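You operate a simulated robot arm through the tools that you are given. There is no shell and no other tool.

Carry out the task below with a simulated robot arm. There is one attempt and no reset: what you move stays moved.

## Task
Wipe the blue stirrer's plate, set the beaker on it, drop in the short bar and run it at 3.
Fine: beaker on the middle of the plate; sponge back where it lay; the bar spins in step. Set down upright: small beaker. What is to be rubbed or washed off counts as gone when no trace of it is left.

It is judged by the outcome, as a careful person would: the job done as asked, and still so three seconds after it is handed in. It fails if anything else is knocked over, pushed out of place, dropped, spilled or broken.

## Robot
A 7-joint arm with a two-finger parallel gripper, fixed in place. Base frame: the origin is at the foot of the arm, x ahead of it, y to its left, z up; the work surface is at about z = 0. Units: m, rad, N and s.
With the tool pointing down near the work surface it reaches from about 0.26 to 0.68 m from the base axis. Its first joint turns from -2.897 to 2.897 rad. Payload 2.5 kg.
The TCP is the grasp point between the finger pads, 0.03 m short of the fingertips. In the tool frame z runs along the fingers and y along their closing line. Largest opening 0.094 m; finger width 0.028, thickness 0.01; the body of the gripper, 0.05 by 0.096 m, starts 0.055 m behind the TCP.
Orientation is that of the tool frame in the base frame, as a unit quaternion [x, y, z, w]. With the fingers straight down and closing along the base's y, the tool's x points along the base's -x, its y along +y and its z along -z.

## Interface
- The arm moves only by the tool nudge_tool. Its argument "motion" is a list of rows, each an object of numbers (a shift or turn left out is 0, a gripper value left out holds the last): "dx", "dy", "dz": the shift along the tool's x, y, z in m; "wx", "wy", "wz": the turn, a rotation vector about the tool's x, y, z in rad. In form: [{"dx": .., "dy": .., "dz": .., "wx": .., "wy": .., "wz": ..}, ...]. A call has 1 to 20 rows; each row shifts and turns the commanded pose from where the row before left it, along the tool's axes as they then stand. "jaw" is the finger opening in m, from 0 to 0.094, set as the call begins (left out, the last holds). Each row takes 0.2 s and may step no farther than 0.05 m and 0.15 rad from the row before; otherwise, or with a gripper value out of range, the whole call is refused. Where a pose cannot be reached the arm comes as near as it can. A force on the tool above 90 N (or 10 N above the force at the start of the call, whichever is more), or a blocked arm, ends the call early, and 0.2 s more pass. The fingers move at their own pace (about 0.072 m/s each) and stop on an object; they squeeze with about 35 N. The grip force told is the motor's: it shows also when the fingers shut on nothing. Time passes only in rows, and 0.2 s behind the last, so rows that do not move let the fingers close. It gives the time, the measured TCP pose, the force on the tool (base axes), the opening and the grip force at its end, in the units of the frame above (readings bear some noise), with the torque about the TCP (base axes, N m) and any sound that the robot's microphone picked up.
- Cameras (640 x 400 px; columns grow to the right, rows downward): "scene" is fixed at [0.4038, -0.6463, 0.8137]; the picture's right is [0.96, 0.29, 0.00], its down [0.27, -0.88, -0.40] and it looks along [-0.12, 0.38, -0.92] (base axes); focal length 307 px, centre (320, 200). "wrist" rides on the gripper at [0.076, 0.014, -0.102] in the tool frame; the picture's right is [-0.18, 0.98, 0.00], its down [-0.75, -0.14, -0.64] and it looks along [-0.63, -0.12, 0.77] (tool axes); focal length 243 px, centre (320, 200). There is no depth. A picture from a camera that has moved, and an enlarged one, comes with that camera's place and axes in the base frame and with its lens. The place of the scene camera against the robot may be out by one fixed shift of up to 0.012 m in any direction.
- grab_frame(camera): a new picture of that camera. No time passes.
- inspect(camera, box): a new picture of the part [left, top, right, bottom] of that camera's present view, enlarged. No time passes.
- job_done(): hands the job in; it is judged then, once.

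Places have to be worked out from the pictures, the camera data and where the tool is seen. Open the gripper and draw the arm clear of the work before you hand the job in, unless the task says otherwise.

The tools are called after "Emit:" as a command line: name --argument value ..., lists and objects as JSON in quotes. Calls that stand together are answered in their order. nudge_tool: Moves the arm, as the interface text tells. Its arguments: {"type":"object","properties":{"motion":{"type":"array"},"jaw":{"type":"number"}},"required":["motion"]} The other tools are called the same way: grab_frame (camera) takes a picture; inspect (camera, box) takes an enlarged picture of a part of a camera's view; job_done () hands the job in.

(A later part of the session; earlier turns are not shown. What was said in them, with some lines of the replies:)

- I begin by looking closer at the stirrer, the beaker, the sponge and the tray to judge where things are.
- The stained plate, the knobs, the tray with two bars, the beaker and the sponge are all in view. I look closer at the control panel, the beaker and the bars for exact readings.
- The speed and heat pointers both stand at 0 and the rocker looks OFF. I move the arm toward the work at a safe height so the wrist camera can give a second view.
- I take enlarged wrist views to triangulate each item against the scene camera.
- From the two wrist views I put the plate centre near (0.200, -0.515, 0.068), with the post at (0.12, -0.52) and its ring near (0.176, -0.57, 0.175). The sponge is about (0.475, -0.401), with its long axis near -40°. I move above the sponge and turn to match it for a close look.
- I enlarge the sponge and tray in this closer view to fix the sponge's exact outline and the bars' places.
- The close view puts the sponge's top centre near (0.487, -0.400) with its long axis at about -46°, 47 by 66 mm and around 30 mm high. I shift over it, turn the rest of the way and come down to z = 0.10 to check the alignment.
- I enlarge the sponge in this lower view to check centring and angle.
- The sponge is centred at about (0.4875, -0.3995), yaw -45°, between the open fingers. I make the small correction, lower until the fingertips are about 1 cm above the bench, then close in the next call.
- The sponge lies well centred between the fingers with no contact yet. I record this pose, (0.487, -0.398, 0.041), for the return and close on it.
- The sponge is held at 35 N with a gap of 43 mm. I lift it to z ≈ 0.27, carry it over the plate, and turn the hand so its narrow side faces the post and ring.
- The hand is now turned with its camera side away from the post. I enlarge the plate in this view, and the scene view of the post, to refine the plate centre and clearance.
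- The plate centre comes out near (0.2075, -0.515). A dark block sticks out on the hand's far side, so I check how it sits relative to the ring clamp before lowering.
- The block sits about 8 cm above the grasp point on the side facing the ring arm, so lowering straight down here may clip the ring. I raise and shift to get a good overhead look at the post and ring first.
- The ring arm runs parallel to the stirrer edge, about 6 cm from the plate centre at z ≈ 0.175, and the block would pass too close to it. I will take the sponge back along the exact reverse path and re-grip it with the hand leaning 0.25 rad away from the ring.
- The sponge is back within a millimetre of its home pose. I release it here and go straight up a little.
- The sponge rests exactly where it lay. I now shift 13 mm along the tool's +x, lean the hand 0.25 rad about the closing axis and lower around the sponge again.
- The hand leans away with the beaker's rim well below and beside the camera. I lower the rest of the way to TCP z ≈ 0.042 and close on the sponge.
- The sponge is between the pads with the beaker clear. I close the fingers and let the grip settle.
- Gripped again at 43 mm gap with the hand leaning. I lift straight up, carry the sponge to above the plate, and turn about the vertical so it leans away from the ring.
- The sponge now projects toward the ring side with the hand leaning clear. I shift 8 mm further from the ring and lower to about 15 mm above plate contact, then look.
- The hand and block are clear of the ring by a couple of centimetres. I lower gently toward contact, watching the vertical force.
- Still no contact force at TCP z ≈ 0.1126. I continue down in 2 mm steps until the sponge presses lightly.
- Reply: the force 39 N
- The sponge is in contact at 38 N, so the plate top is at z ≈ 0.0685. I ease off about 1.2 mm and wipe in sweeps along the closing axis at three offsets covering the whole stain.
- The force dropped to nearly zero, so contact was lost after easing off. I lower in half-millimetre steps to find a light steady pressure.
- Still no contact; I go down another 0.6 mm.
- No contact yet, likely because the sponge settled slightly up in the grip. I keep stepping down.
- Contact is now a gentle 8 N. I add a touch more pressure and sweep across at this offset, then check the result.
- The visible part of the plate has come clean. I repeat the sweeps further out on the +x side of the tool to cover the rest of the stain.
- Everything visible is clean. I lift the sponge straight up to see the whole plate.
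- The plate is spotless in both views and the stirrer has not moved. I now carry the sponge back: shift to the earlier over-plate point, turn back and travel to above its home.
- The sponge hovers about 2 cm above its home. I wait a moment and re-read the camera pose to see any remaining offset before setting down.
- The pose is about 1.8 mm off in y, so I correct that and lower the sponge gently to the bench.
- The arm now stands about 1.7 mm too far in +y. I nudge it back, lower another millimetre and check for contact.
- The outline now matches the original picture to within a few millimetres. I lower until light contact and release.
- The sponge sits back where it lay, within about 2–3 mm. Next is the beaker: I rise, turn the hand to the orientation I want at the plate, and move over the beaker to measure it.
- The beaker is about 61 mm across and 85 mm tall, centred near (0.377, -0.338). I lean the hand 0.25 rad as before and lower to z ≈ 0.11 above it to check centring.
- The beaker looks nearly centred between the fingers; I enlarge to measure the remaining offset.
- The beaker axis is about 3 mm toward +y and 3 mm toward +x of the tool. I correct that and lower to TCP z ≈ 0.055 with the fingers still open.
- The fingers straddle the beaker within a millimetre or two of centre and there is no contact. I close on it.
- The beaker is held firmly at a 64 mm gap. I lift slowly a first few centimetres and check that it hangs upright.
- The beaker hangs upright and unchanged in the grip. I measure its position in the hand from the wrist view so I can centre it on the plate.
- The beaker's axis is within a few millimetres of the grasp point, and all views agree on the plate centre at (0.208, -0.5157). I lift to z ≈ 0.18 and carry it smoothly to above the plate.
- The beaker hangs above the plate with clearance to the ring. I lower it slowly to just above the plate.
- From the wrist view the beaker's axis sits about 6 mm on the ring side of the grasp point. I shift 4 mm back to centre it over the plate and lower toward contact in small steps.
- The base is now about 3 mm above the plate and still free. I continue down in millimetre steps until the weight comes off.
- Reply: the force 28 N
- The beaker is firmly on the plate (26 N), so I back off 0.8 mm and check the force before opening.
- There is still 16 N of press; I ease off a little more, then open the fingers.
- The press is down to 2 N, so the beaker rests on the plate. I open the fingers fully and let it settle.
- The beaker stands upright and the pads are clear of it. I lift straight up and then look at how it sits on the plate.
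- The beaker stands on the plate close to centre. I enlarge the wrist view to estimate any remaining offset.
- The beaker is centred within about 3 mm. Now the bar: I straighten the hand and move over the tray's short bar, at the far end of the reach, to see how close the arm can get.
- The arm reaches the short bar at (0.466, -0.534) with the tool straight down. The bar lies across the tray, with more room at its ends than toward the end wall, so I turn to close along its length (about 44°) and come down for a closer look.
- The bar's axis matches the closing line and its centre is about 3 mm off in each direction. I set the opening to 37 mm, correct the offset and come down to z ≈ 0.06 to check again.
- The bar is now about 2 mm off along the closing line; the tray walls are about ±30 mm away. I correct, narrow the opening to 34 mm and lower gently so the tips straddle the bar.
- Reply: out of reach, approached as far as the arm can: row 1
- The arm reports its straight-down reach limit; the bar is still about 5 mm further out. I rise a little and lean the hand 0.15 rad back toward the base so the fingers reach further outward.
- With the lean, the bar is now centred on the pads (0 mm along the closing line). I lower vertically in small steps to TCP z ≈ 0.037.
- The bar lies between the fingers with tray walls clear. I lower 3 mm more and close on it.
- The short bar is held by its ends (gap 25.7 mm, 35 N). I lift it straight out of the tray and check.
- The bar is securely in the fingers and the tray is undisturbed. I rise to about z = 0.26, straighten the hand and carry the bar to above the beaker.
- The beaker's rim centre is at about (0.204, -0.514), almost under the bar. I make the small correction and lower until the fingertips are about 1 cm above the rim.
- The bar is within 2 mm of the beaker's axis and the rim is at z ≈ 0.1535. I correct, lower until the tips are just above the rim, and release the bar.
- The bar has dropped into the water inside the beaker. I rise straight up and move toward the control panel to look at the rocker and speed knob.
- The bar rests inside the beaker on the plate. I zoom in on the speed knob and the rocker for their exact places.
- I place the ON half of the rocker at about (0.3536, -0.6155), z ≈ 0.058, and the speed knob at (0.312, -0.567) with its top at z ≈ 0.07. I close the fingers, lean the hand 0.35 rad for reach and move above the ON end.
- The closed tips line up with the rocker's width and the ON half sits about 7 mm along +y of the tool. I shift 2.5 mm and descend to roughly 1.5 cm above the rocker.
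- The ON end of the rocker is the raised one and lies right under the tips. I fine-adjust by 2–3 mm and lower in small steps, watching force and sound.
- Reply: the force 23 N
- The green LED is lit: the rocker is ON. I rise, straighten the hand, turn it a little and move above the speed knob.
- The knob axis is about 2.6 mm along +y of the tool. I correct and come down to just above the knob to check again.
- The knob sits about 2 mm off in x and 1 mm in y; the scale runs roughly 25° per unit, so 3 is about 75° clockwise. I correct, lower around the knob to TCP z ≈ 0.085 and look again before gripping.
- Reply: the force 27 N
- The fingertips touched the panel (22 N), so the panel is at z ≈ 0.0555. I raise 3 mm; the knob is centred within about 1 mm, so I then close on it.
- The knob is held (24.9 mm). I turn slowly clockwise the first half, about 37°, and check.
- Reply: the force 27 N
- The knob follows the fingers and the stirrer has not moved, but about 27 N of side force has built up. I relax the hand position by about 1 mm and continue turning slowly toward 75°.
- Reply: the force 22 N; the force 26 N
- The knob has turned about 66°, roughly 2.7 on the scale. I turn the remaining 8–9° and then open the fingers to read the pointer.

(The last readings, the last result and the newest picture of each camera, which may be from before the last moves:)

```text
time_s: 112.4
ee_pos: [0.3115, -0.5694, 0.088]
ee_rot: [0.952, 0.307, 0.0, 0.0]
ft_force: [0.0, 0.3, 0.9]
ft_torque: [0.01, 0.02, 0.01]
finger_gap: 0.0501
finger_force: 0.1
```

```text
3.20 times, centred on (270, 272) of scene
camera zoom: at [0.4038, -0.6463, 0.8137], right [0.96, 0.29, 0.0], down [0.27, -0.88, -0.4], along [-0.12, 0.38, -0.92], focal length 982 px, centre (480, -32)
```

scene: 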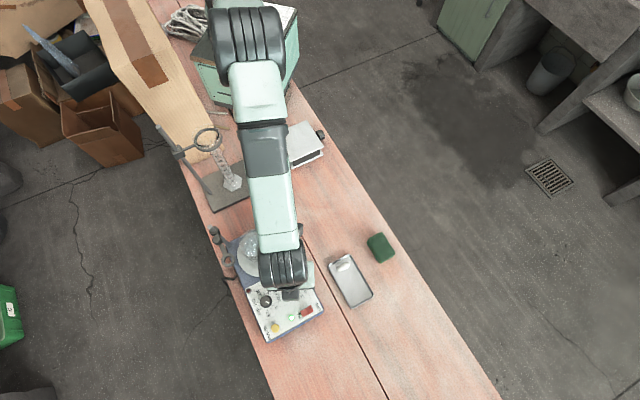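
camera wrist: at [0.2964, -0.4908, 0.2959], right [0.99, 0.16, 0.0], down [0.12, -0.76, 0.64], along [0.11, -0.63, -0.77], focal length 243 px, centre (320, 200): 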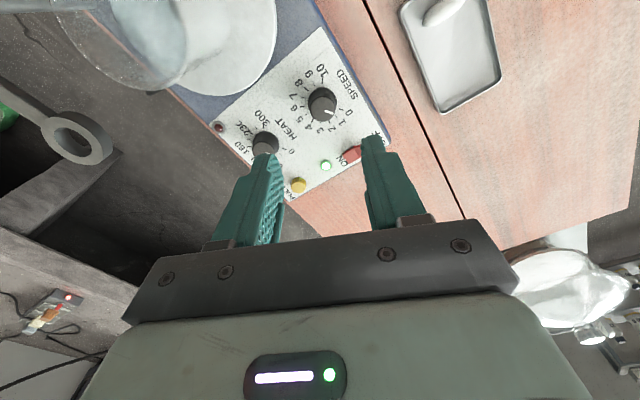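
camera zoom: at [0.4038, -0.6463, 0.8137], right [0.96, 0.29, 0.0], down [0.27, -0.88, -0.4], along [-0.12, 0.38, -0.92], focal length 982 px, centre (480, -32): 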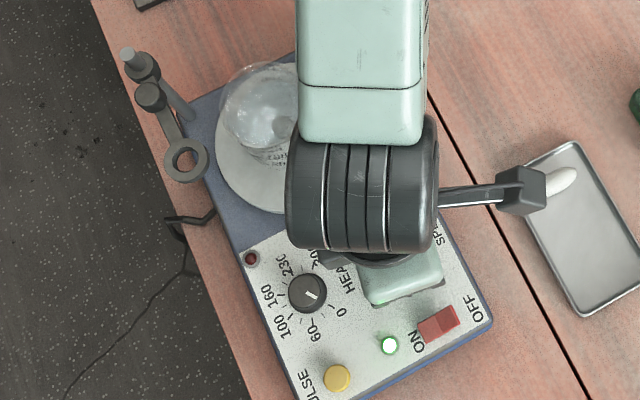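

The pointer reads very near the 3 mark. I lift off and move the arm aside to read the knob and watch the bar from both cameras.

Emit:
nudge_tool --motion '[{"dz": -0.02}, {"dz": -0.04}, {"dz": -0.04}, {"dz": -0.04}, {"dx": 0.03, "dy": -0.0246}, {"dx": 0.03, "dy": -0.0246}, {"dx": 0.03, "dy": -0.0246}, {"dx": 0.03, "dy": -0.0246}, {}]'

Emit:
inspect --camera "scene" --box '[275, 265, 325, 315]'

Emit:
inspect --camera "scene" --box '[210, 210, 330, 335]'

Emit:
inspect --camera "scene" --box '[230, 215, 295, 275]'

Emit:
grab_frame --camera "wrist"

```text
time_s: 114.4
ee_pos: [0.3541, -0.4172, 0.2279]
ee_rot: [0.952, 0.307, 0.0, 0.0]
ft_force: [0.5, 0.8, 0.3]
ft_torque: [0.01, 0.0, -0.01]
finger_gap: 0.0499
finger_force: 0.2
```

```text
8.00 times, centred on (300, 290) of scene
camera zoom: at [0.4038, -0.6463, 0.8137], right [0.96, 0.29, 0.0], down [0.27, -0.88, -0.4], along [-0.12, 0.38, -0.92], focal length 2455 px, centre (480, -520)
```

zoom: 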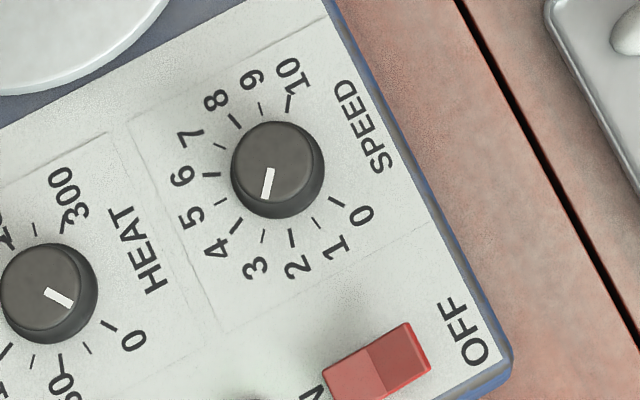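

```text
3.20 times, centred on (270, 272) of scene
camera zoom: at [0.4038, -0.6463, 0.8137], right [0.96, 0.29, 0.0], down [0.27, -0.88, -0.4], along [-0.12, 0.38, -0.92], focal length 982 px, centre (480, -32)
```

zoom: 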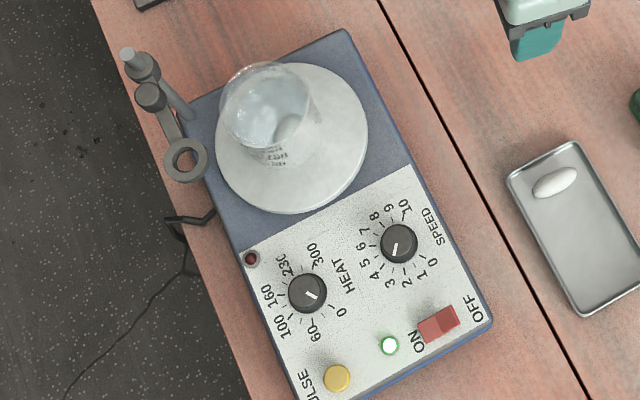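

```text
6.67 times, centred on (262, 245) of scene
camera zoom: at [0.4038, -0.6463, 0.8137], right [0.96, 0.29, 0.0], down [0.27, -0.88, -0.4], along [-0.12, 0.38, -0.92], focal length 2046 px, centre (703, -100)
```

zoom: 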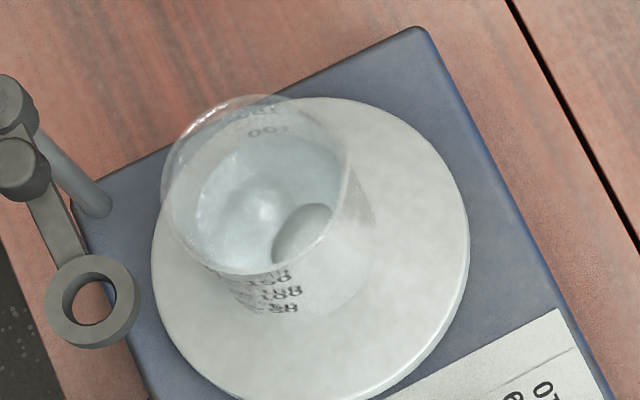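

```text
taken
camera wrist: at [0.4235, -0.3843, 0.3293], right [0.42, -0.91, 0.0], down [-0.69, -0.32, 0.64], along [-0.58, -0.27, -0.77], focal length 243 px, centre (320, 200)
```

wrist: 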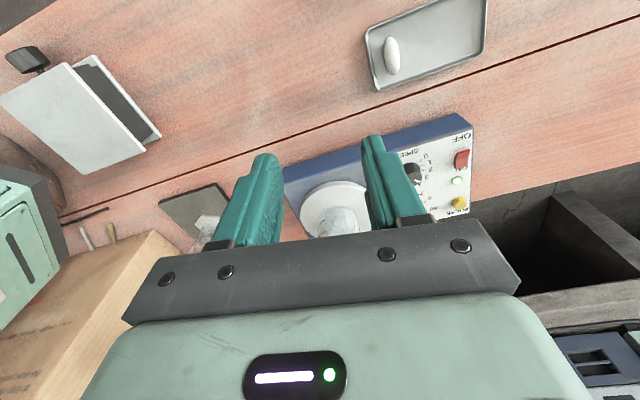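

The pointer sits on the 3 mark and the LED is lit. I take a tighter look at the knob, then wait a moment and compare pictures of the bar to see it spinning.

Emit:
inspect --camera "scene" --box '[284, 274, 306, 298]'

Emit:
nudge_tool --motion '[{"dz": -0.02}, {"dz": -0.02}, {}]'

Emit:
inspect --camera "scene" --box '[240, 222, 282, 262]'

Emit:
nudge_tool --motion '[{}]'

Emit:
inspect --camera "scene" --box '[240, 222, 282, 262]'

```text
16.00 times, centred on (295, 286) of scene
camera zoom: at [0.4038, -0.6463, 0.8137], right [0.96, 0.29, 0.0], down [0.27, -0.88, -0.4], along [-0.12, 0.38, -0.92], focal length 4910 px, centre (720, -1176)
```

zoom: 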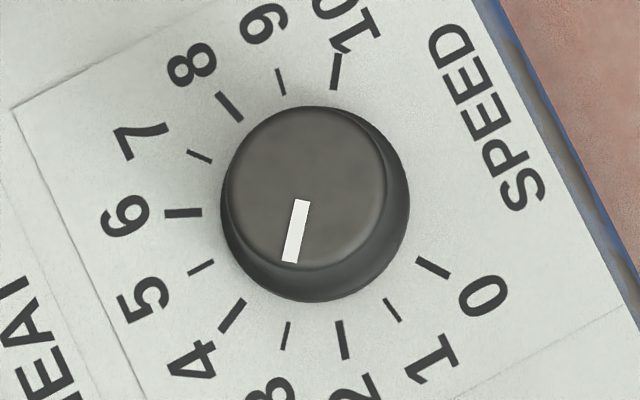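

```text
time_s: 115.2
ee_pos: [0.3533, -0.4178, 0.2687]
ee_rot: [0.952, 0.307, 0.0, 0.0]
ft_force: [0.3, 0.0, 0.2]
ft_torque: [-0.05, 0.0, -0.01]
finger_gap: 0.05
finger_force: 0.0
```

```text
10.00 times, centred on (261, 242) of scene
camera zoom: at [0.4038, -0.6463, 0.8137], right [0.96, 0.29, 0.0], down [0.27, -0.88, -0.4], along [-0.12, 0.38, -0.92], focal length 3069 px, centre (910, -220)
```

zoom: 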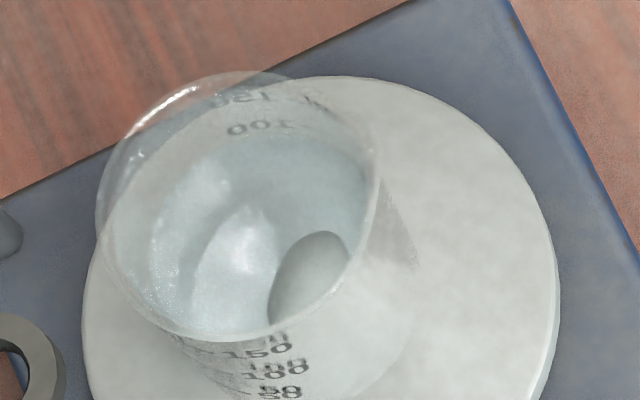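

```text
time_s: 115.6
ee_pos: [0.3538, -0.419, 0.2678]
ee_rot: [0.952, 0.307, 0.001, 0.0]
ft_force: [-0.4, 0.2, 0.4]
ft_torque: [0.01, 0.02, 0.01]
finger_gap: 0.05
finger_force: 0.0
```

```text
10.00 times, centred on (261, 242) of scene
camera zoom: at [0.4038, -0.6463, 0.8137], right [0.96, 0.29, 0.0], down [0.27, -0.88, -0.4], along [-0.12, 0.38, -0.92], focal length 3069 px, centre (910, -220)
```

zoom: 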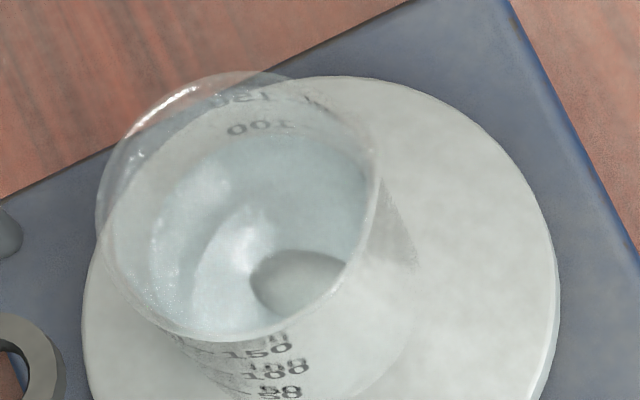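

The pointer is exactly on 3 and the bar has changed angle between pictures, so it spins. I take a few more timed pictures to judge that it turns steadily, while drawing the arm up and opening the gripper.

Emit:
nudge_tool --motion '[{"dz": -0.03}, {"dz": -0.03}]' --jaw 0.094

Emit:
inspect --camera "scene" --box '[240, 222, 282, 262]'

Emit:
nudge_tool --motion '[{"dz": -0.03}]'

Emit:
inspect --camera "scene" --box '[240, 222, 282, 262]'

Emit:
nudge_tool --motion '[{"dz": -0.03}]'

Emit:
inspect --camera "scene" --box '[240, 222, 282, 262]'

Emit:
grab_frame --camera "scene"

```text
time_s: 116.2
ee_pos: [0.3532, -0.4201, 0.3274]
ee_rot: [0.952, 0.306, 0.0, 0.0]
ft_force: [0.7, 0.2, 0.2]
ft_torque: [-0.04, 0.01, -0.02]
finger_gap: 0.094
finger_force: 0.0
```

```text
10.00 times, centred on (261, 242) of scene
camera zoom: at [0.4038, -0.6463, 0.8137], right [0.96, 0.29, 0.0], down [0.27, -0.88, -0.4], along [-0.12, 0.38, -0.92], focal length 3069 px, centre (910, -220)
```

zoom: 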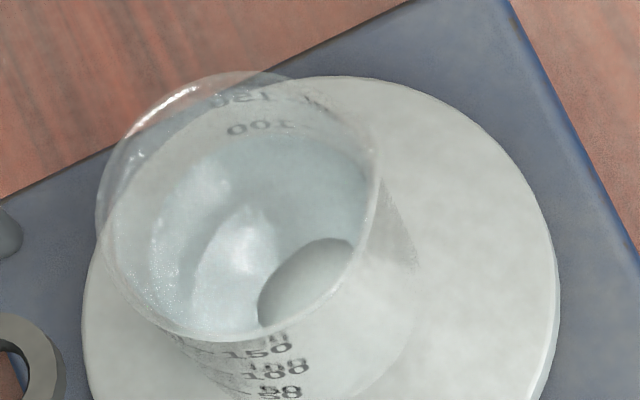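

```text
time_s: 116.6
ee_pos: [0.3537, -0.4185, 0.3569]
ee_rot: [0.952, 0.307, 0.0, 0.0]
ft_force: [-0.4, 0.3, -0.3]
ft_torque: [0.03, -0.01, 0.0]
finger_gap: 0.094
finger_force: 0.0
```

```text
10.00 times, centred on (261, 242) of scene
camera zoom: at [0.4038, -0.6463, 0.8137], right [0.96, 0.29, 0.0], down [0.27, -0.88, -0.4], along [-0.12, 0.38, -0.92], focal length 3069 px, centre (910, -220)
```

zoom: 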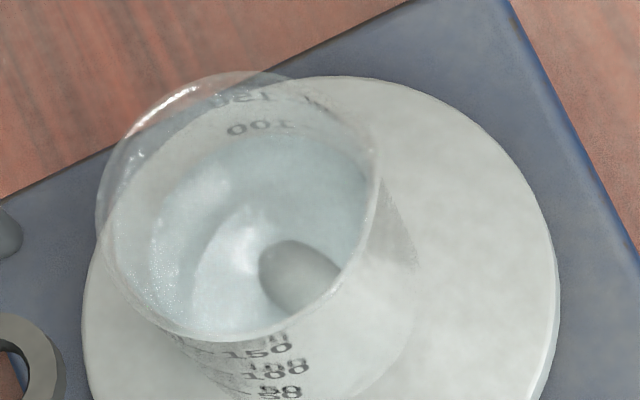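

```text
time_s: 117.0
ee_pos: [0.3524, -0.4193, 0.3882]
ee_rot: [0.952, 0.306, 0.0, 0.0]
ft_force: [0.3, 0.5, 0.0]
ft_torque: [-0.02, 0.01, -0.03]
finger_gap: 0.094
finger_force: 0.0
```

```text
10.00 times, centred on (261, 242) of scene
camera zoom: at [0.4038, -0.6463, 0.8137], right [0.96, 0.29, 0.0], down [0.27, -0.88, -0.4], along [-0.12, 0.38, -0.92], focal length 3069 px, centre (910, -220)
```

zoom: 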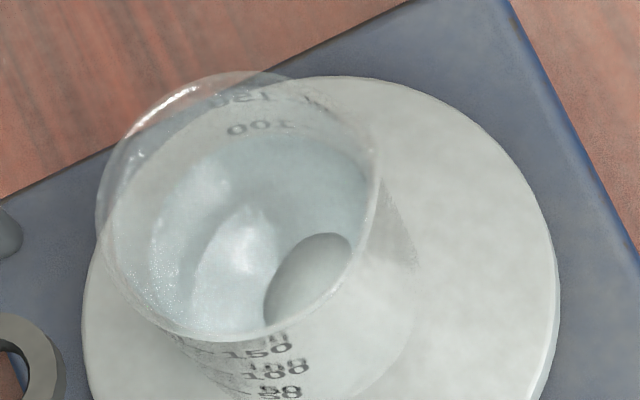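

```text
taken
```

scene: 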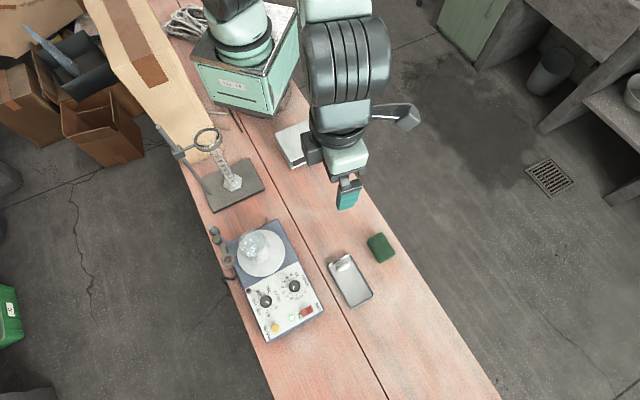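

The timed pictures fit a steady rotation with no rattle heard. I take a last check of the whole bench: sponge, tray, panel and beaker.

Emit:
inspect --camera "scene" --box '[310, 180, 410, 320]'

Emit:
inspect --camera "scene" --box '[200, 200, 360, 350]'

Emit:
inspect --camera "scene" --box '[150, 90, 350, 220]'

```text
2.86 times, centred on (360, 250) of scene
camera zoom: at [0.4038, -0.6463, 0.8137], right [0.96, 0.29, 0.0], down [0.27, -0.88, -0.4], along [-0.12, 0.38, -0.92], focal length 877 px, centre (206, 57)
```

zoom: 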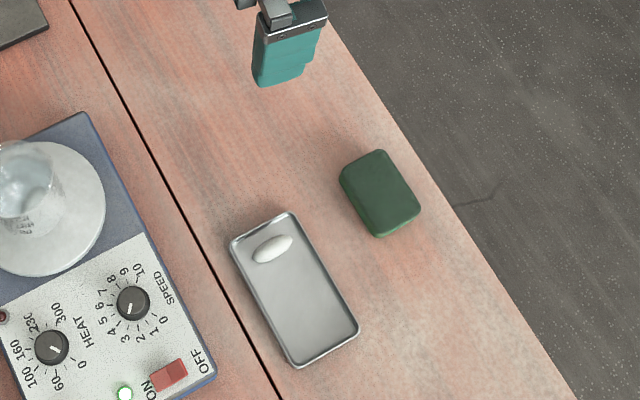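

```text
2.67 times, centred on (280, 275) of scene
camera zoom: at [0.4038, -0.6463, 0.8137], right [0.96, 0.29, 0.0], down [0.27, -0.88, -0.4], along [-0.12, 0.38, -0.92], focal length 818 px, centre (427, 0)
```

zoom: 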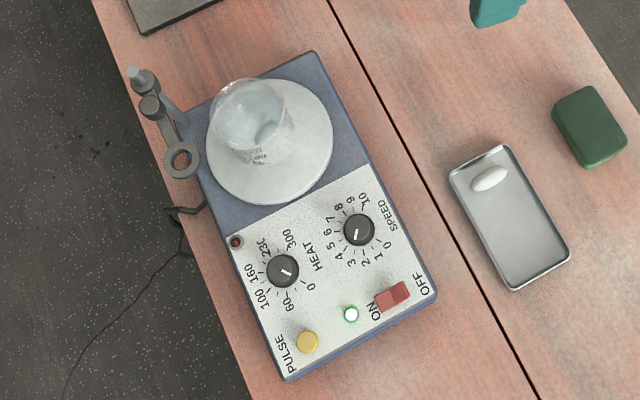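

```text
3.08 times, centred on (250, 155) of scene
camera zoom: at [0.4038, -0.6463, 0.8137], right [0.96, 0.29, 0.0], down [0.27, -0.88, -0.4], along [-0.12, 0.38, -0.92], focal length 944 px, centre (535, 338)
```

zoom: 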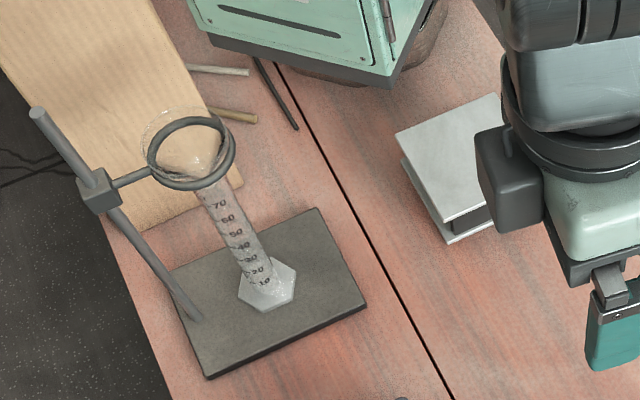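

All is as asked: the plate is clean, the beaker stands upright near the plate's centre, the short bar is spinning, and the rocker is ON with speed at 3 and heat at 0. The sponge is back within about 2–3 mm, nothing else has moved, and the arm is clear with the gripper open, so I hand the job in.

Emit:
job_done

```text
The job is handed in.
```

The job is done and handed in; I have no verdict back yet.

- **Plate:** it was wiped with the sponge until no stain showed in either camera view.
- **Sponge:** it is back where it lay, within about 2–3 mm.
- **Beaker:** the small beaker stands upright on the plate, about 4 mm from its centre, with no sign of a spill.
- **Bar:** the short bar is in the beaker and spinning. Timed pictures fit a steady rotation and no rattle was heard, so I judge it in step, though I could not measure that directly.
- **Stirrer:** it is switched on with the green light lit. The speed pointer is on the 3 mark and heat is still at 0.

The stirrer, the tray with the long bar, the ring stand and the other items show no shift in the pictures. The gripper is open and the arm is clear of the work.
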